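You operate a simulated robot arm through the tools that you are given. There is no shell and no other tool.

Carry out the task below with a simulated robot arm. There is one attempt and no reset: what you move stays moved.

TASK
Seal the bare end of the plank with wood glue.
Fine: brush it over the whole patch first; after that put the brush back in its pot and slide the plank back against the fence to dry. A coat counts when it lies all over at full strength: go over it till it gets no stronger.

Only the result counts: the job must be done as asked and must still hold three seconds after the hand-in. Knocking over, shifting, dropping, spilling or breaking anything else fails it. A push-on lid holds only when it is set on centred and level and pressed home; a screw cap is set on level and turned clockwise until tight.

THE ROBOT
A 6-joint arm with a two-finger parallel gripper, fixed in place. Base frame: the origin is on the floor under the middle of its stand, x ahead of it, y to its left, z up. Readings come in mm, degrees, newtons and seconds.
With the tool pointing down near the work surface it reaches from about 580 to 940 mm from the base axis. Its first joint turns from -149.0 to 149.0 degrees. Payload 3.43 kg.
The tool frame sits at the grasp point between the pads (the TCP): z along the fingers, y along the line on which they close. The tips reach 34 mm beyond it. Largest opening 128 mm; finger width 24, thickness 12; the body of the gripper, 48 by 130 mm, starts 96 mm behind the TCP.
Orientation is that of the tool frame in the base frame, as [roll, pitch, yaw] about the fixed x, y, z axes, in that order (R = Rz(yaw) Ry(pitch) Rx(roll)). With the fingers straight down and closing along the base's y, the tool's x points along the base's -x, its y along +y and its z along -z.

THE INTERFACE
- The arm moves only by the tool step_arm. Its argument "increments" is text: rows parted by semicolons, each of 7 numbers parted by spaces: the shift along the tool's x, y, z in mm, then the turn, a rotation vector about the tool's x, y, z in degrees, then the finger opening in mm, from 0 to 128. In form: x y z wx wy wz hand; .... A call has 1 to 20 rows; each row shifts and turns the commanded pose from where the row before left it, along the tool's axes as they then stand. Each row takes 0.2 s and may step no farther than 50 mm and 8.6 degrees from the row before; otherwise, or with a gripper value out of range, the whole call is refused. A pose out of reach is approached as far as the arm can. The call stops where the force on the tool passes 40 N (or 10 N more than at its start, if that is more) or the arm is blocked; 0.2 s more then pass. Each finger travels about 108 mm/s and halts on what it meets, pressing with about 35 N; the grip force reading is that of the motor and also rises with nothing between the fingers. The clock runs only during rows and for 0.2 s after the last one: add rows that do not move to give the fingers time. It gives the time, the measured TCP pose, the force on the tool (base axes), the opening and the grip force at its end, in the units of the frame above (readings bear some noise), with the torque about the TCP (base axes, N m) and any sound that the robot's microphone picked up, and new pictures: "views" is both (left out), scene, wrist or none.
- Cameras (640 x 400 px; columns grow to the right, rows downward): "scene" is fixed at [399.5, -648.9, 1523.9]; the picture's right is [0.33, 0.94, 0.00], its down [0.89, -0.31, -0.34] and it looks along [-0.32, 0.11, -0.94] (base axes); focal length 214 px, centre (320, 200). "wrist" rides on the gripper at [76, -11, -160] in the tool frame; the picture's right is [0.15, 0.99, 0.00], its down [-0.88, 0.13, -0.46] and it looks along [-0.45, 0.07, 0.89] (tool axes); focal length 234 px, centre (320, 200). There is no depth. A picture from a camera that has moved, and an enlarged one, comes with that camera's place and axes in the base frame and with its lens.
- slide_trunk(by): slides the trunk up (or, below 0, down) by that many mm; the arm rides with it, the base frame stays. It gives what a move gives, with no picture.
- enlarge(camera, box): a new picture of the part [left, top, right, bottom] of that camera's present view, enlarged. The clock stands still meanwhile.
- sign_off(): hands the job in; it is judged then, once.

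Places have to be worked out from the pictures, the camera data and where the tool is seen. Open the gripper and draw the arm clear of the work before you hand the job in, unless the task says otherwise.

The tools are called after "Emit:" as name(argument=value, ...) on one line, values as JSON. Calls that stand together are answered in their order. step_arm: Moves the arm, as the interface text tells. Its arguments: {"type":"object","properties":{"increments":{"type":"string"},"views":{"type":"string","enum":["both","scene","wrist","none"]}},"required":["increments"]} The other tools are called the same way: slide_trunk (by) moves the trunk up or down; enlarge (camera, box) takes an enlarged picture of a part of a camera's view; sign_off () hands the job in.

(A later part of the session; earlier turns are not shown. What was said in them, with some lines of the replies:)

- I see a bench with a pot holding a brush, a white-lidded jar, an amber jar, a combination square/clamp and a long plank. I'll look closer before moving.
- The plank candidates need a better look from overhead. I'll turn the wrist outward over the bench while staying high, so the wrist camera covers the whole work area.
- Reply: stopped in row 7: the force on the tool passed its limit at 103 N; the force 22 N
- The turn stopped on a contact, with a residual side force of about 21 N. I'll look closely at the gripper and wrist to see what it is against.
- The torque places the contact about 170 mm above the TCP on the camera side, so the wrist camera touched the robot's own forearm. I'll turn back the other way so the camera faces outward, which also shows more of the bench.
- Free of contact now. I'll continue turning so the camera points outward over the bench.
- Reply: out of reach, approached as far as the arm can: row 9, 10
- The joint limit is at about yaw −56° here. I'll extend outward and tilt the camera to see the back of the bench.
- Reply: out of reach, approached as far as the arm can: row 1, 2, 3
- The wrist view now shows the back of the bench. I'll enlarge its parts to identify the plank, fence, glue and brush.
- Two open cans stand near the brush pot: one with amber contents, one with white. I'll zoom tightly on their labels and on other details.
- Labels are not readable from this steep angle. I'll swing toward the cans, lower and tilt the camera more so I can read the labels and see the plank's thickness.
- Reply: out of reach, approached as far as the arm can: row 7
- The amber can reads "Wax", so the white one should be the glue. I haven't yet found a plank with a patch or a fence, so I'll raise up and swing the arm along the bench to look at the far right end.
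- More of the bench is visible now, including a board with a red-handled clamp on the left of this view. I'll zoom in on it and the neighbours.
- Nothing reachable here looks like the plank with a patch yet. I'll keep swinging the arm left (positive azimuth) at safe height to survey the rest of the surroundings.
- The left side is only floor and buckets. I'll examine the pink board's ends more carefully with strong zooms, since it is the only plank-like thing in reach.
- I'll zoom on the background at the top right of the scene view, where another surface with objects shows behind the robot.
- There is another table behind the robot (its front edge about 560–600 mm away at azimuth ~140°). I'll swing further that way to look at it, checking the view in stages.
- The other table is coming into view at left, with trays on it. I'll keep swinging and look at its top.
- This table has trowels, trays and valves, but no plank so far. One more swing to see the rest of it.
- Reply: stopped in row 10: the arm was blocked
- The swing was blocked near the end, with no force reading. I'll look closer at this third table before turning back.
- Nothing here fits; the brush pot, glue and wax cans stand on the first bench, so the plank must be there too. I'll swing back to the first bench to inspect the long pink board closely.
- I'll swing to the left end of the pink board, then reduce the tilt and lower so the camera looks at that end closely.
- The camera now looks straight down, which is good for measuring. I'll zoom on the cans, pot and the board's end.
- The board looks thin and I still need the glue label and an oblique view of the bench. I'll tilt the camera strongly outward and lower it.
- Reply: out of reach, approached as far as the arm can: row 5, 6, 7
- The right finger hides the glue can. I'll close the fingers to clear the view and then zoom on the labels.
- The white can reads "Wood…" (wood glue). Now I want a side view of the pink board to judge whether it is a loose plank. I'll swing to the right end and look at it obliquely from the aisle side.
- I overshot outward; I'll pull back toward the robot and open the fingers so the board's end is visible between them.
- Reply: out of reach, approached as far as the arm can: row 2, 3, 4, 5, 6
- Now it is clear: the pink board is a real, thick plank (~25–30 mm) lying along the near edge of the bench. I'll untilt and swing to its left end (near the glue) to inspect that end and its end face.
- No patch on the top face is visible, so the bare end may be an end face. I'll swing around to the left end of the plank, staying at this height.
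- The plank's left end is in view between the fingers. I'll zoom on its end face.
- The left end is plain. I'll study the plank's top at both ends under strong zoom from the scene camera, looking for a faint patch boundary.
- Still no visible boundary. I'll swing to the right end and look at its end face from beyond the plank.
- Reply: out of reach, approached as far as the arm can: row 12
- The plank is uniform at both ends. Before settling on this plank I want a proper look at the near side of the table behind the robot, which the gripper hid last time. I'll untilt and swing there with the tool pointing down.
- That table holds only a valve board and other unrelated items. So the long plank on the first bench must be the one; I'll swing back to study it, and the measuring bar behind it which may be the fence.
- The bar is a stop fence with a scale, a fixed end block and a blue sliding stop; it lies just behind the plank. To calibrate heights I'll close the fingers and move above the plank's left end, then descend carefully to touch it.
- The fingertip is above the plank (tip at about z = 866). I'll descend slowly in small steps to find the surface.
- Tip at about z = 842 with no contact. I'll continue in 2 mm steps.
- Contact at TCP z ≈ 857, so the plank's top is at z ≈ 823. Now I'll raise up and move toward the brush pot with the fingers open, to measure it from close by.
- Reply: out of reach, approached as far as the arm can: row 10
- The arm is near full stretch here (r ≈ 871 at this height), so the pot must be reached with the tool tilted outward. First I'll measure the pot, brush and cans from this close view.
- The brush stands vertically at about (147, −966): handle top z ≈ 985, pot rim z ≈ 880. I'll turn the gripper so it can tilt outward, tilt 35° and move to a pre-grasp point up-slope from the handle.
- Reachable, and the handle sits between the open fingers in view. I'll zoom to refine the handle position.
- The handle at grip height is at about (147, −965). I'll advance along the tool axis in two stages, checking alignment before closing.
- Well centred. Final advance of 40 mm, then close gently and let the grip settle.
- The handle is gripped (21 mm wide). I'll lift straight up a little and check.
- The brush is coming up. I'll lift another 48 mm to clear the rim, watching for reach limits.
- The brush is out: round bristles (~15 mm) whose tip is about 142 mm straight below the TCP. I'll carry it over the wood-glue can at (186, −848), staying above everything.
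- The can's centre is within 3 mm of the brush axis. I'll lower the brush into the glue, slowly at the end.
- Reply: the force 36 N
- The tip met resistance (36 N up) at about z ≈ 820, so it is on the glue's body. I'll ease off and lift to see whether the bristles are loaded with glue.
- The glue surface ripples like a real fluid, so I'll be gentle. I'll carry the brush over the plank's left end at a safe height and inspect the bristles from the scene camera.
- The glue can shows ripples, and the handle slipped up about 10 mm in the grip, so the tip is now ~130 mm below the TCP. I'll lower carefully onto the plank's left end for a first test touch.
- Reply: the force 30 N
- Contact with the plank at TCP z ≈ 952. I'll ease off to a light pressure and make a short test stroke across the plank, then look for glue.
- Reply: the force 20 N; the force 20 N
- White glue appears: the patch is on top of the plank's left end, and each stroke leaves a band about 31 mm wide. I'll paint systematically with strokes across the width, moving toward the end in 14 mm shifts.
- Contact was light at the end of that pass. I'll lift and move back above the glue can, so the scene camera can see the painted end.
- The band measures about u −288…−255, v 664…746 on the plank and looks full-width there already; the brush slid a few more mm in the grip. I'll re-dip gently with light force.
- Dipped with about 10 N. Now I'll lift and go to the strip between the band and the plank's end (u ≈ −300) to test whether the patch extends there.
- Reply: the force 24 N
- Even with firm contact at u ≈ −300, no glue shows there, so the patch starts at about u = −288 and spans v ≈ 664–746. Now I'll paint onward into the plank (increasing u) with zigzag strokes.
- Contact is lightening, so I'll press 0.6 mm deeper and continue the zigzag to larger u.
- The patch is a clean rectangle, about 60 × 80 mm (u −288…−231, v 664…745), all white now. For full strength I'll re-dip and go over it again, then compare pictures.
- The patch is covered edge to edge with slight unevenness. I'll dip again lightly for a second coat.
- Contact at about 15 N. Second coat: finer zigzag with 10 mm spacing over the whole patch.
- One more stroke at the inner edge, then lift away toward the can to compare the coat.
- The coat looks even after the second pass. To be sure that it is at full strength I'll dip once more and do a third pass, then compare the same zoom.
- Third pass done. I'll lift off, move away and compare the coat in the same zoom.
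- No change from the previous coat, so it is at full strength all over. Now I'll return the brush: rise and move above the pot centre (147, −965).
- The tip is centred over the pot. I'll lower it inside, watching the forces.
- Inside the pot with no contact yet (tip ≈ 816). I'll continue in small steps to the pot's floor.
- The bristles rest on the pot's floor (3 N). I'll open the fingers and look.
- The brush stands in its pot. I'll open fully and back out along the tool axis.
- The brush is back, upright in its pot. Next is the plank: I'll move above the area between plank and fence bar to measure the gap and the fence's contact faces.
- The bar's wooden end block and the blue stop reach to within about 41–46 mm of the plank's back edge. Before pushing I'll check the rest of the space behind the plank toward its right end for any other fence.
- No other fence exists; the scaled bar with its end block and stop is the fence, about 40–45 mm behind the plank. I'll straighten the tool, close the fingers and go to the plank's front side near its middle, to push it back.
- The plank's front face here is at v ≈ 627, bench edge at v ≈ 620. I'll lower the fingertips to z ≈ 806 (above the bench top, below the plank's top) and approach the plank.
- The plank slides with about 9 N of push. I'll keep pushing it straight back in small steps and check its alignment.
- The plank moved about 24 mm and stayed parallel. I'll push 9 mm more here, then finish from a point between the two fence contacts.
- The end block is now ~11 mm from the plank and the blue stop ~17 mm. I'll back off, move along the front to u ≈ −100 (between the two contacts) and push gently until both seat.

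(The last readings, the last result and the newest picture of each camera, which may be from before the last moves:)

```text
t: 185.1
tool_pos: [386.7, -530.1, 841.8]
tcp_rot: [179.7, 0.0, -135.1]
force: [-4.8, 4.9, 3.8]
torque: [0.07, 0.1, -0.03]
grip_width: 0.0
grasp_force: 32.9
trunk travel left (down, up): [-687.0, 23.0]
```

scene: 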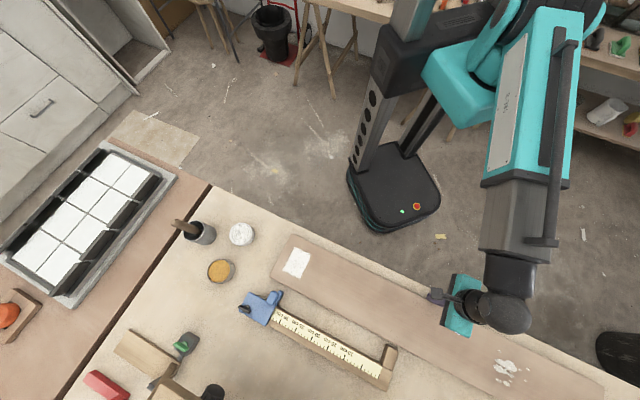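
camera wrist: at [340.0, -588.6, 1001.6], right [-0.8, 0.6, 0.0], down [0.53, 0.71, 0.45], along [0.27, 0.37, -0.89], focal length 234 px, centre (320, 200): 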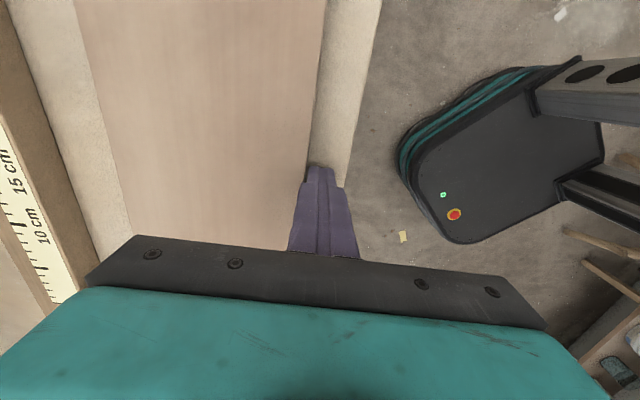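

Emit:
step_arm(increments="0 -2 0 0 0 0 0; 0 -2 0 0 0 0 0; 0 -2 0 0 0 0 0; 0 -2 0 0 0 0 0", views="scene")

Emit:
enlarge(camera="scene", box=[350, 310, 440, 390])

Emit:
enlarge(camera="scene", box=[230, 250, 330, 330])

```text
t: 186.1
tool_pos: [393.5, -536.0, 841.7]
tcp_rot: [179.8, -0.1, -135.1]
force: [-6.0, 4.3, 3.8]
torque: [0.08, 0.06, 0.08]
grip_width: 0.0
grasp_force: 32.6
trunk travel left (down, up): [-687.0, 23.0]
```

scene: 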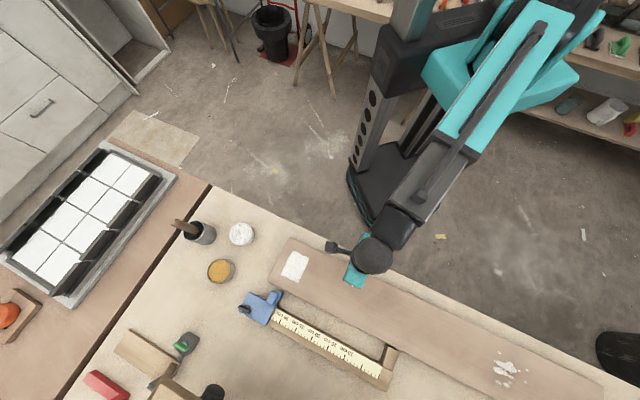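

```text
5.00 times, centred on (395, 350) of scene
camera zoom: at [399.5, -648.9, 1523.9], right [0.33, 0.94, 0.0], down [0.89, -0.31, -0.34], along [-0.32, 0.11, -0.94], focal length 1072 px, centre (-55, -550)
```

zoom: 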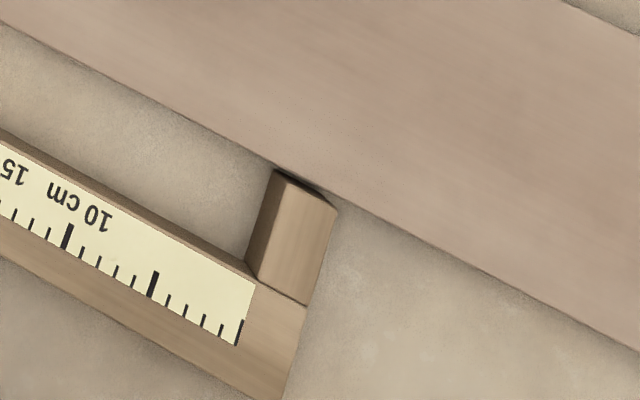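

```text
5.00 times, centred on (280, 290) of scene
camera zoom: at [399.5, -648.9, 1523.9], right [0.33, 0.94, 0.0], down [0.89, -0.31, -0.34], along [-0.32, 0.11, -0.94], focal length 1072 px, centre (520, -250)
```

zoom: 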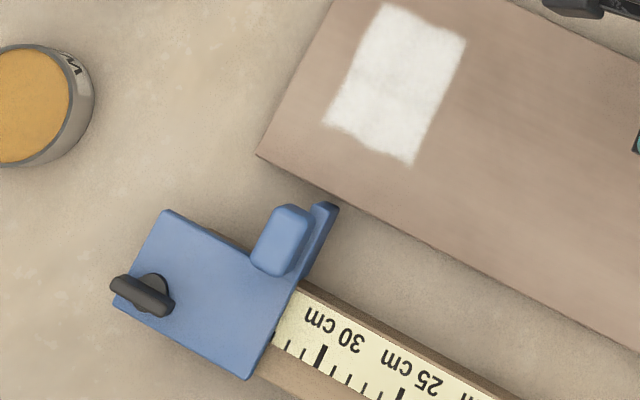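

Nearly there: about 2–3 mm at the block and ~5 mm at the blue stop. Continuing in 1 mm steps while watching the force.

Emit:
step_arm(increments="0 -1.2 0 0 0 0 0; 0 -1.2 0 0 0 0 0; 0 -1.2 0 0 0 0 0", views="none")

Emit:
step_arm(increments="0 -1.2 0 0 0 0 0; 0 0 0 0 0 0 0", views="scene")

Emit:
enlarge(camera="scene", box=[360, 320, 410, 360])

Emit:
enlarge(camera="scene", box=[255, 275, 315, 320])

```text
t: 186.9
tool_pos: [396.2, -538.4, 842.6]
tcp_rot: [179.8, -0.1, -135.2]
force: [-6.4, 4.6, 4.1]
torque: [0.11, 0.07, 0.06]
grip_width: 0.0
grasp_force: 33.1
trunk travel left (down, up): [-687.0, 23.0]
```

```text
t: 187.5
tool_pos: [396.9, -538.6, 842.0]
tcp_rot: [179.7, 0.0, -135.1]
force: [-6.6, 4.8, 3.1]
torque: [0.12, 0.08, 0.08]
grip_width: 0.2
grasp_force: 32.6
trunk travel left (down, up): [-687.0, 23.0]
```

scene: 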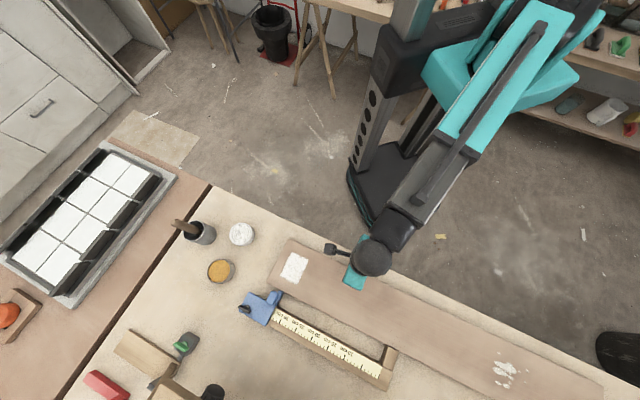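

```text
10.00 times, centred on (385, 340) of scene
camera zoom: at [399.5, -648.9, 1523.9], right [0.33, 0.94, 0.0], down [0.89, -0.31, -0.34], along [-0.32, 0.11, -0.94], focal length 2145 px, centre (-330, -1200)
```

zoom: 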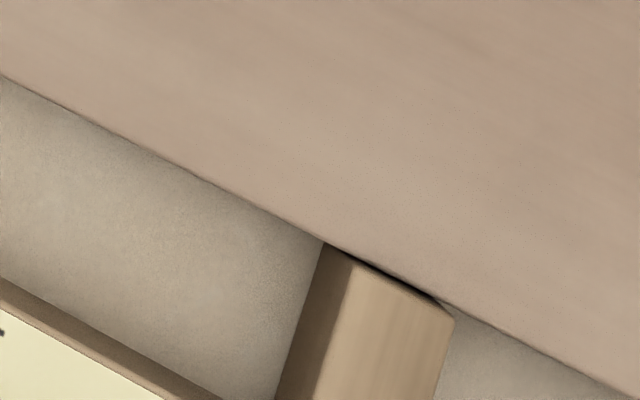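

```text
8.89 times, centred on (285, 298) of scene
camera zoom: at [399.5, -648.9, 1523.9], right [0.33, 0.94, 0.0], down [0.89, -0.31, -0.34], along [-0.32, 0.11, -0.94], focal length 1906 px, centre (631, -667)
```

zoom: 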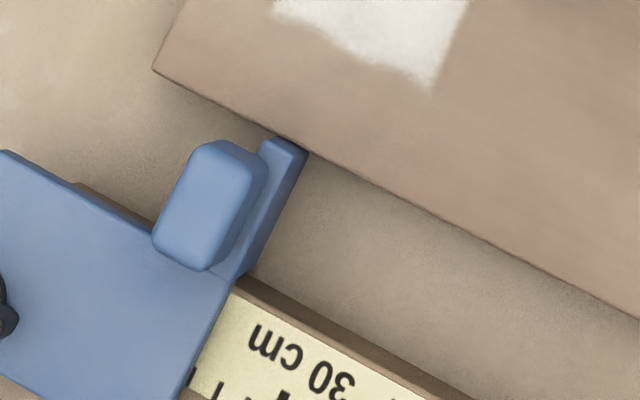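

Emit:
step_arm(increments="0 -1 0 0 0 0 0; 0 0 0 0 0 0 0", views="none")

Emit:
step_arm(increments="0 -1 0 0 0 0 0; 0 0 0 0 0 0 0", views="scene")

Emit:
enlarge(camera="scene", box=[360, 320, 410, 360])

Emit:
enlarge(camera="scene", box=[255, 275, 315, 320])

```text
t: 188.1
tool_pos: [395.9, -540.5, 842.1]
tcp_rot: [179.6, 0.0, -135.0]
force: [-10.7, 9.2, 1.7]
torque: [0.22, 0.24, 0.14]
grip_width: 0.4
grasp_force: 32.9
trunk travel left (down, up): [-687.0, 23.0]
```

```text
t: 188.7
tool_pos: [397.2, -540.1, 842.1]
tcp_rot: [179.6, 0.0, -135.1]
force: [-15.2, 12.3, 0.3]
torque: [0.3, 0.33, 0.21]
grip_width: 0.0
grasp_force: 33.4
trunk travel left (down, up): [-687.0, 23.0]
```

scene: 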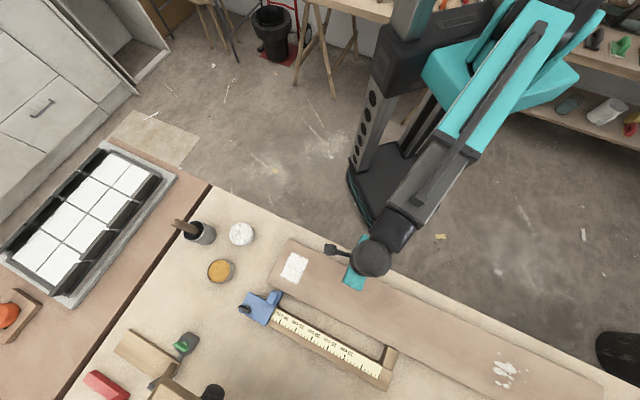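

```text
10.00 times, centred on (385, 340) of scene
camera zoom: at [399.5, -648.9, 1523.9], right [0.33, 0.94, 0.0], down [0.89, -0.31, -0.34], along [-0.32, 0.11, -0.94], focal length 2145 px, centre (-330, -1200)
```

zoom: 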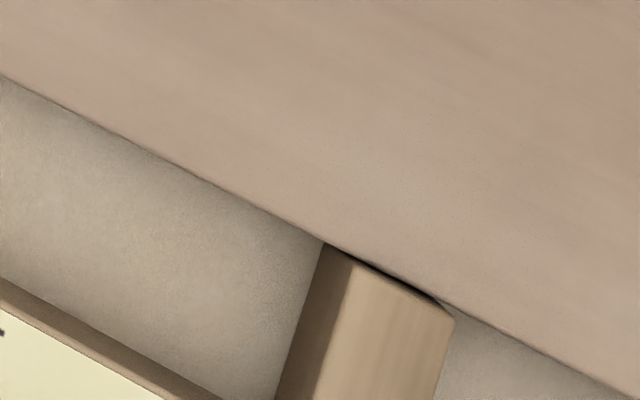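

```text
8.89 times, centred on (285, 298) of scene
camera zoom: at [399.5, -648.9, 1523.9], right [0.33, 0.94, 0.0], down [0.89, -0.31, -0.34], along [-0.32, 0.11, -0.94], focal length 1906 px, centre (631, -667)
```

zoom: 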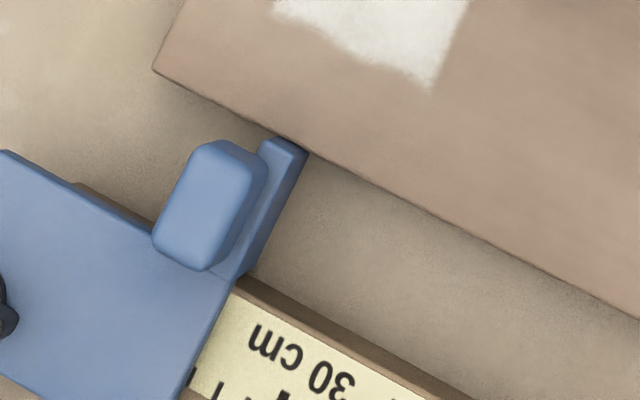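

The force rose to about 20 N with no further motion: the plank is seated against both the end block and the blue stop, and the fence did not move. I'll back off, rise and inspect the contacts from above.

Emit:
step_arm(increments="0 8 0 0 0 0 0; 0 12 0 0 0 0 0; 0 0 -50 0 0 0 0; 0 0 -50 0 0 0 0; 0 0 -50 0 0 0 0; -32 -33 0 0 0 0 0; -32 -33 0 0 0 0 0; -32 -33 0 0 0 0 0; -32 -33 0 0 0 0 0; -32 -33 0 0 0 0 0; 0 0 0 0 6.75 0 0; 0 0 0 0 6.75 0 0; 0 0 0 0 6.75 0 0; 0 0 0 0 6.75 0 0", views="both")

Emit:
enlarge(camera="wrist", box=[100, 0, 420, 200])

```text
t: 191.7
tool_pos: [614.7, -531.2, 989.7]
tcp_rot: [179.9, -27.2, -135.0]
force: [-0.2, 0.8, 0.3]
torque: [-0.03, -0.01, 0.0]
grip_width: 0.0
grasp_force: 32.9
trunk travel left (down, up): [-687.0, 23.0]
camera wrist: at [628.5, -535.6, 1168.4], right [-0.79, 0.61, 0.07], down [0.61, 0.79, 0.0], along [-0.05, 0.04, -1.0], focal length 234 px, centre (320, 200)
```

scene: 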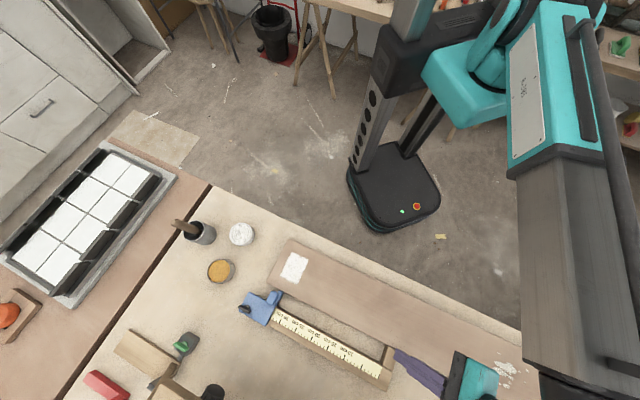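
wrist: 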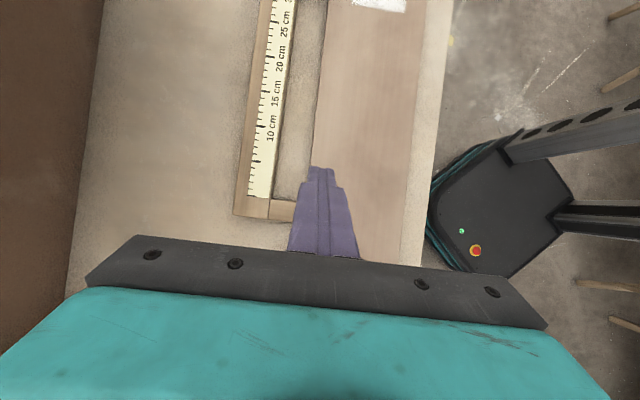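

```text
2.00 times, centred on (260, 100) of wrist
camera zoom: at [628.5, -535.6, 1168.4], right [-0.79, 0.61, 0.07], down [0.61, 0.79, 0.0], along [-0.05, 0.04, -1.0], focal length 468 px, centre (440, 400)
```

zoom: 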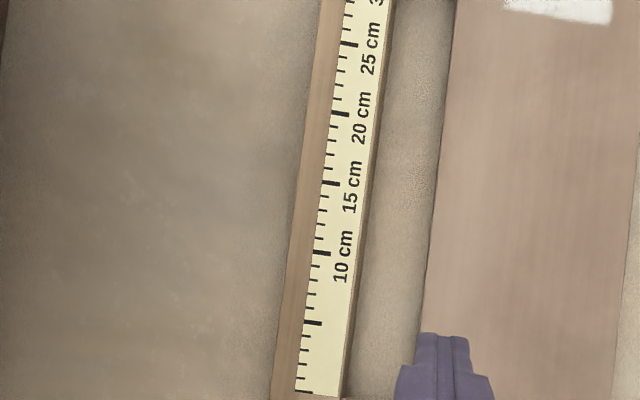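

Seen from straight above, the plank touches both points but sits about 1° off parallel, because the block protrudes ~5 mm more than the stop. I'll nudge the right half forward slightly so the plank is both against the block and more nearly parallel to the fence.

Emit:
step_arm(increments="0 0 0 0 -6.75 0 0; 0 0 0 0 -6.75 0 0; 0 0 0 0 -6.75 0 0; 0 0 0 0 -6.75 0 0; -42.6 21.3 0 0 0 0 0; -42.6 21.3 0 0 0 0 0; -42.6 21.3 0 0 0 0 0; -42.6 21.3 0 0 0 0 0; -42.6 21.3 0 0 0 0 0; -42.6 21.3 0 0 0 0 0; -42.6 21.3 0 0 0 0 0; -42.6 21.3 0 0 0 0 0; 0 0 45 0 0 0 0; 0 0 45 0 0 0 0", views="both")

```text
t: 194.7
tool_pos: [736.4, -170.9, 899.7]
tcp_rot: [179.8, 0.0, -135.1]
force: [0.0, -1.1, 0.0]
torque: [0.03, 0.01, 0.02]
grip_width: 0.0
grasp_force: 32.9
trunk travel left (down, up): [-687.0, 23.0]
camera wrist: at [691.6, -232.0, 1060.4], right [-0.8, 0.6, 0.0], down [0.53, 0.71, 0.45], along [0.27, 0.37, -0.89], focal length 234 px, centre (320, 200)
```

scene: 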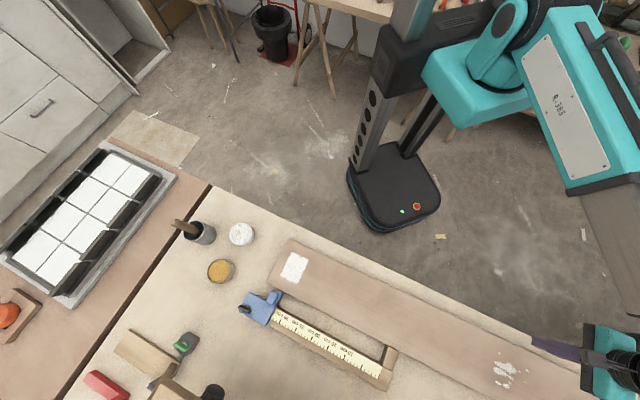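
wrist: 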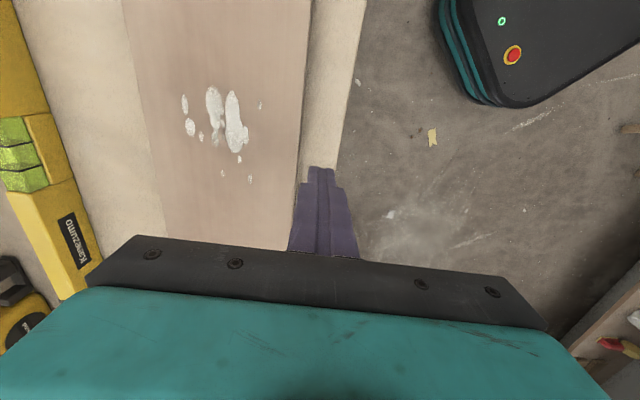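

Emit:
step_arm(increments="0 5 0 0 0 0 0; 0 0 29 0 0 0 0; 0 0 29 0 0 0 0; 0 -4 0 0 0 0 0; 0 -4 0 0 0 0 0; 0 -4 0 0 0 0 0", views="wrist")

Emit:
step_arm(increments="0 -3 0 0 0 0 0; 0 -3 0 0 0 0 0; 0 -2 0 0 0 0 0", views="none")

```text
t: 196.1
tool_pos: [740.1, -175.4, 843.9]
tcp_rot: [179.8, -0.1, -135.1]
force: [-0.3, -0.5, 0.1]
torque: [-0.02, -0.01, 0.03]
grip_width: 0.4
grasp_force: 32.8
trunk travel left (down, up): [-687.0, 23.0]
camera wrist: at [696.4, -236.3, 1003.1], right [-0.8, 0.6, 0.0], down [0.53, 0.71, 0.45], along [0.27, 0.37, -0.89], focal length 234 px, centre (320, 200)
```

wrist: 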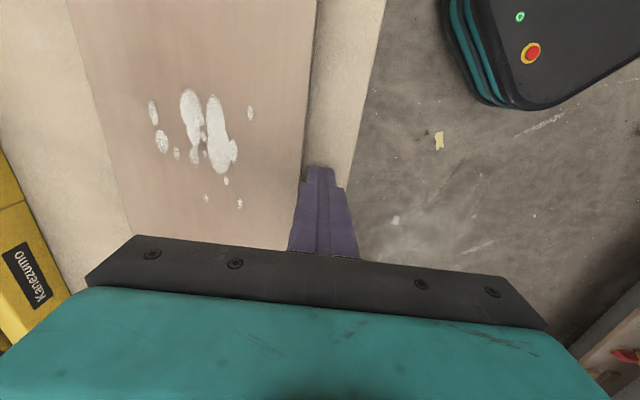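

```text
t: 196.9
tool_pos: [745.5, -180.1, 843.3]
tcp_rot: [179.7, -0.1, -135.0]
force: [-4.8, 3.8, 1.0]
torque: [0.11, 0.07, 0.06]
grip_width: 0.1
grasp_force: 32.6
trunk travel left (down, up): [-687.0, 23.0]
```

Touching at 6 N. A small further nudge of about 3 mm.

Emit:
step_arm(increments="0 -1 0 0 0 0 0; 0 -1 0 0 0 0 0; 0 -1 0 0 0 0 0; 0 0 0 0 0 0 0", views="scene")

Emit:
enlarge(camera="scene", box=[360, 320, 410, 360])

Emit:
enlarge(camera="scene", box=[255, 275, 315, 320])

```text
t: 197.9
tool_pos: [746.9, -182.0, 844.1]
tcp_rot: [179.8, 0.0, -134.9]
force: [-5.0, 11.7, 3.9]
torque: [0.33, 0.04, 0.17]
grip_width: 0.1
grasp_force: 33.2
trunk travel left (down, up): [-687.0, 23.0]
```

scene: 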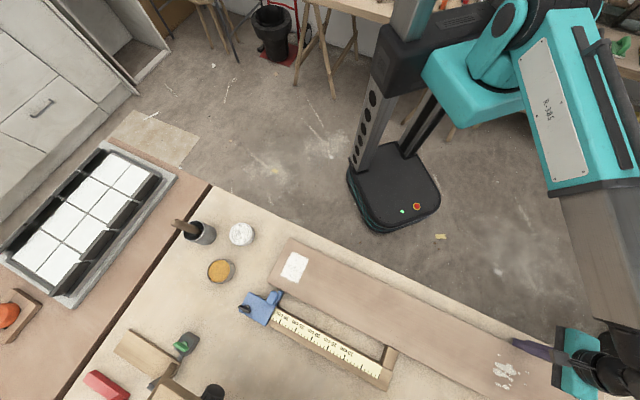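

```text
10.00 times, centred on (385, 340) of scene
camera zoom: at [399.5, -648.9, 1523.9], right [0.33, 0.94, 0.0], down [0.89, -0.31, -0.34], along [-0.32, 0.11, -0.94], focal length 2145 px, centre (-330, -1200)
```

zoom: 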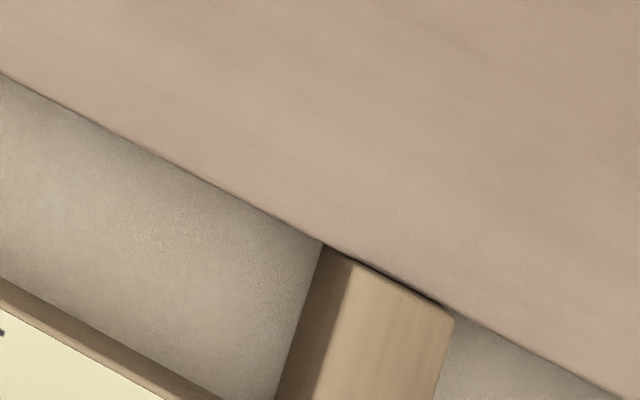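

```text
8.89 times, centred on (285, 298) of scene
camera zoom: at [399.5, -648.9, 1523.9], right [0.33, 0.94, 0.0], down [0.89, -0.31, -0.34], along [-0.32, 0.11, -0.94], focal length 1906 px, centre (631, -667)
```

zoom: 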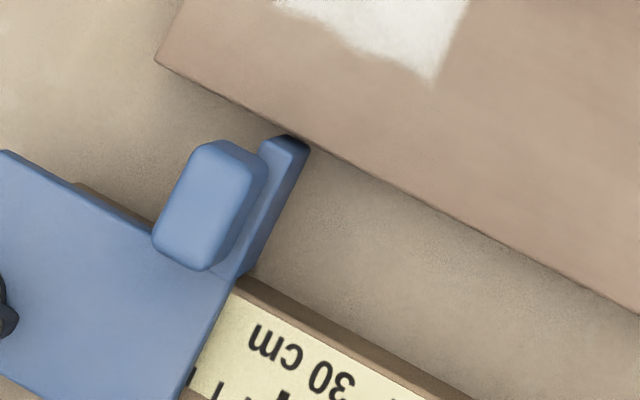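

The plank now touches the end block, is within ~2 mm of the blue stop and is nearly parallel. I'll withdraw the finger, rise clear and open the gripper.

Emit:
step_arm(increments="0 5 0 0 0 0 0; 0 12 0 0 0 0 0; 0 15 -30 0 0 0 0; 0 0 -50 0 0 0 0; 0 0 -50 0 0 0 0; 0 0 -50 0 0 0 0; 0 0 -50 0 0 0 60; 0 0 0 0 0 0 128; 0 30 0 0 0 0 128; 0 30 0 0 0 0 128; 0 0 0 0 0 0 128", views="both")

Emit:
enlarge(camera="scene", box=[150, 190, 350, 330])

Emit:
enlarge(camera="scene", box=[360, 320, 410, 360])

Emit:
enlarge(camera="scene", box=[230, 220, 430, 400])

```text
t: 200.3
tool_pos: [683.9, -115.5, 1072.2]
tcp_rot: [179.8, -0.1, -135.2]
force: [0.3, -0.9, -0.6]
torque: [0.03, 0.01, 0.0]
grip_width: 128.0
grasp_force: 0.1
trunk travel left (down, up): [-687.0, 23.0]
camera wrist: at [639.7, -178.7, 1233.3], right [-0.8, 0.6, 0.0], down [0.53, 0.71, 0.45], along [0.27, 0.37, -0.89], focal length 234 px, centre (320, 200)
```

scene: 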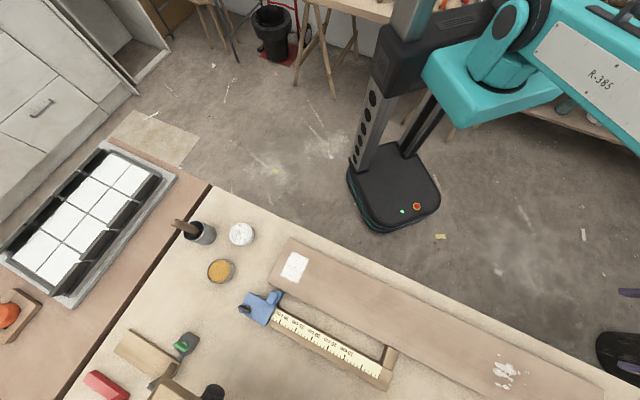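
wrist: 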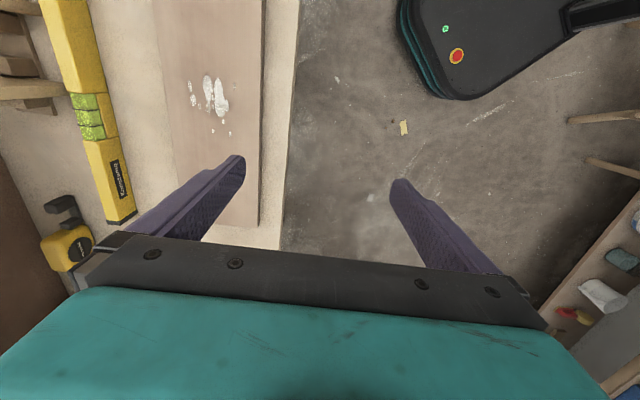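

```text
2.86 times, centred on (250, 260) of scene
camera zoom: at [399.5, -648.9, 1523.9], right [0.33, 0.94, 0.0], down [0.89, -0.31, -0.34], along [-0.32, 0.11, -0.94], focal length 613 px, centre (520, 29)
```

zoom: 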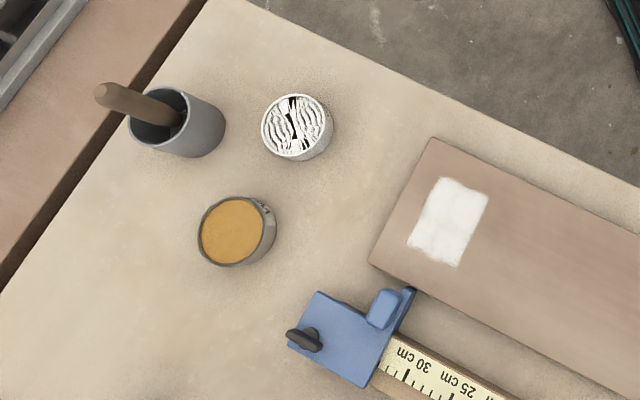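

```text
10.00 times, centred on (385, 340) of scene
camera zoom: at [399.5, -648.9, 1523.9], right [0.33, 0.94, 0.0], down [0.89, -0.31, -0.34], along [-0.32, 0.11, -0.94], focal length 2145 px, centre (-330, -1200)
```

zoom: 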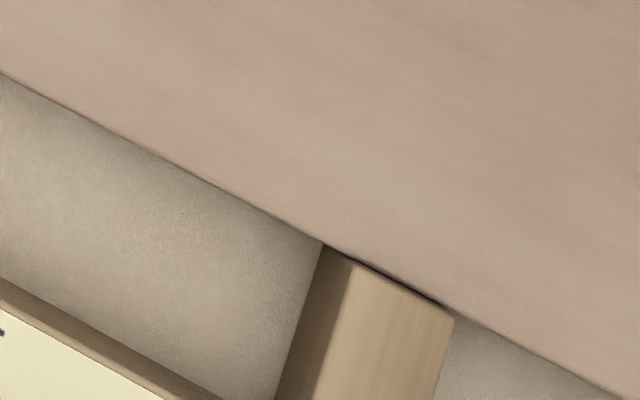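

```text
2.22 times, centred on (330, 310) of scene
camera zoom: at [399.5, -648.9, 1523.9], right [0.33, 0.94, 0.0], down [0.89, -0.31, -0.34], along [-0.32, 0.11, -0.94], focal length 477 px, centre (298, -44)
```

zoom: 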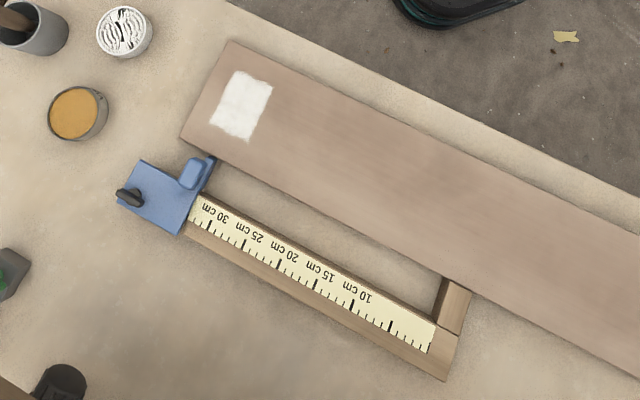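

Everything is in place: the patch is fully coated, the brush is upright in its pot, the plank rests against the unmoved fence, the cans are where they were, and the open gripper is clear. I hand the job in.

Emit:
sign_off()

```text
The job is handed in.
```

The job is handed in. I don't know the verdict yet; this is how things stood at the end:

- **Glue coat:** The bare patch, about 60 × 80 mm on top of the plank's left end, is covered edge to edge with wood glue. I gave it three passes, dipping the brush before each. The third pass made no visible difference, so I took the coat as full strength.
- **Brush:** It is standing upright in its pot again.
- **Plank:** It is pushed back against the end block of the scaled bar behind it, about 2 mm short of the blue sliding stop and within 1° of parallel.
- **Everything else:** The pot, both cans and the bar look unmoved in the last pictures. I saw no spilled glue. The gripper is open and clear of the bench.

**Which part is the fence:** nothing on the bench was labelled as a fence. I took the scaled bar to be it, because it was the only thing behind the plank to stop against.

**Why it doesn't touch both points:** the bar's end block sticks out about 5 mm further than the blue stop. With the plank touching both, it sat about 1° off parallel, so I eased it closer to parallel and kept it against the end block.
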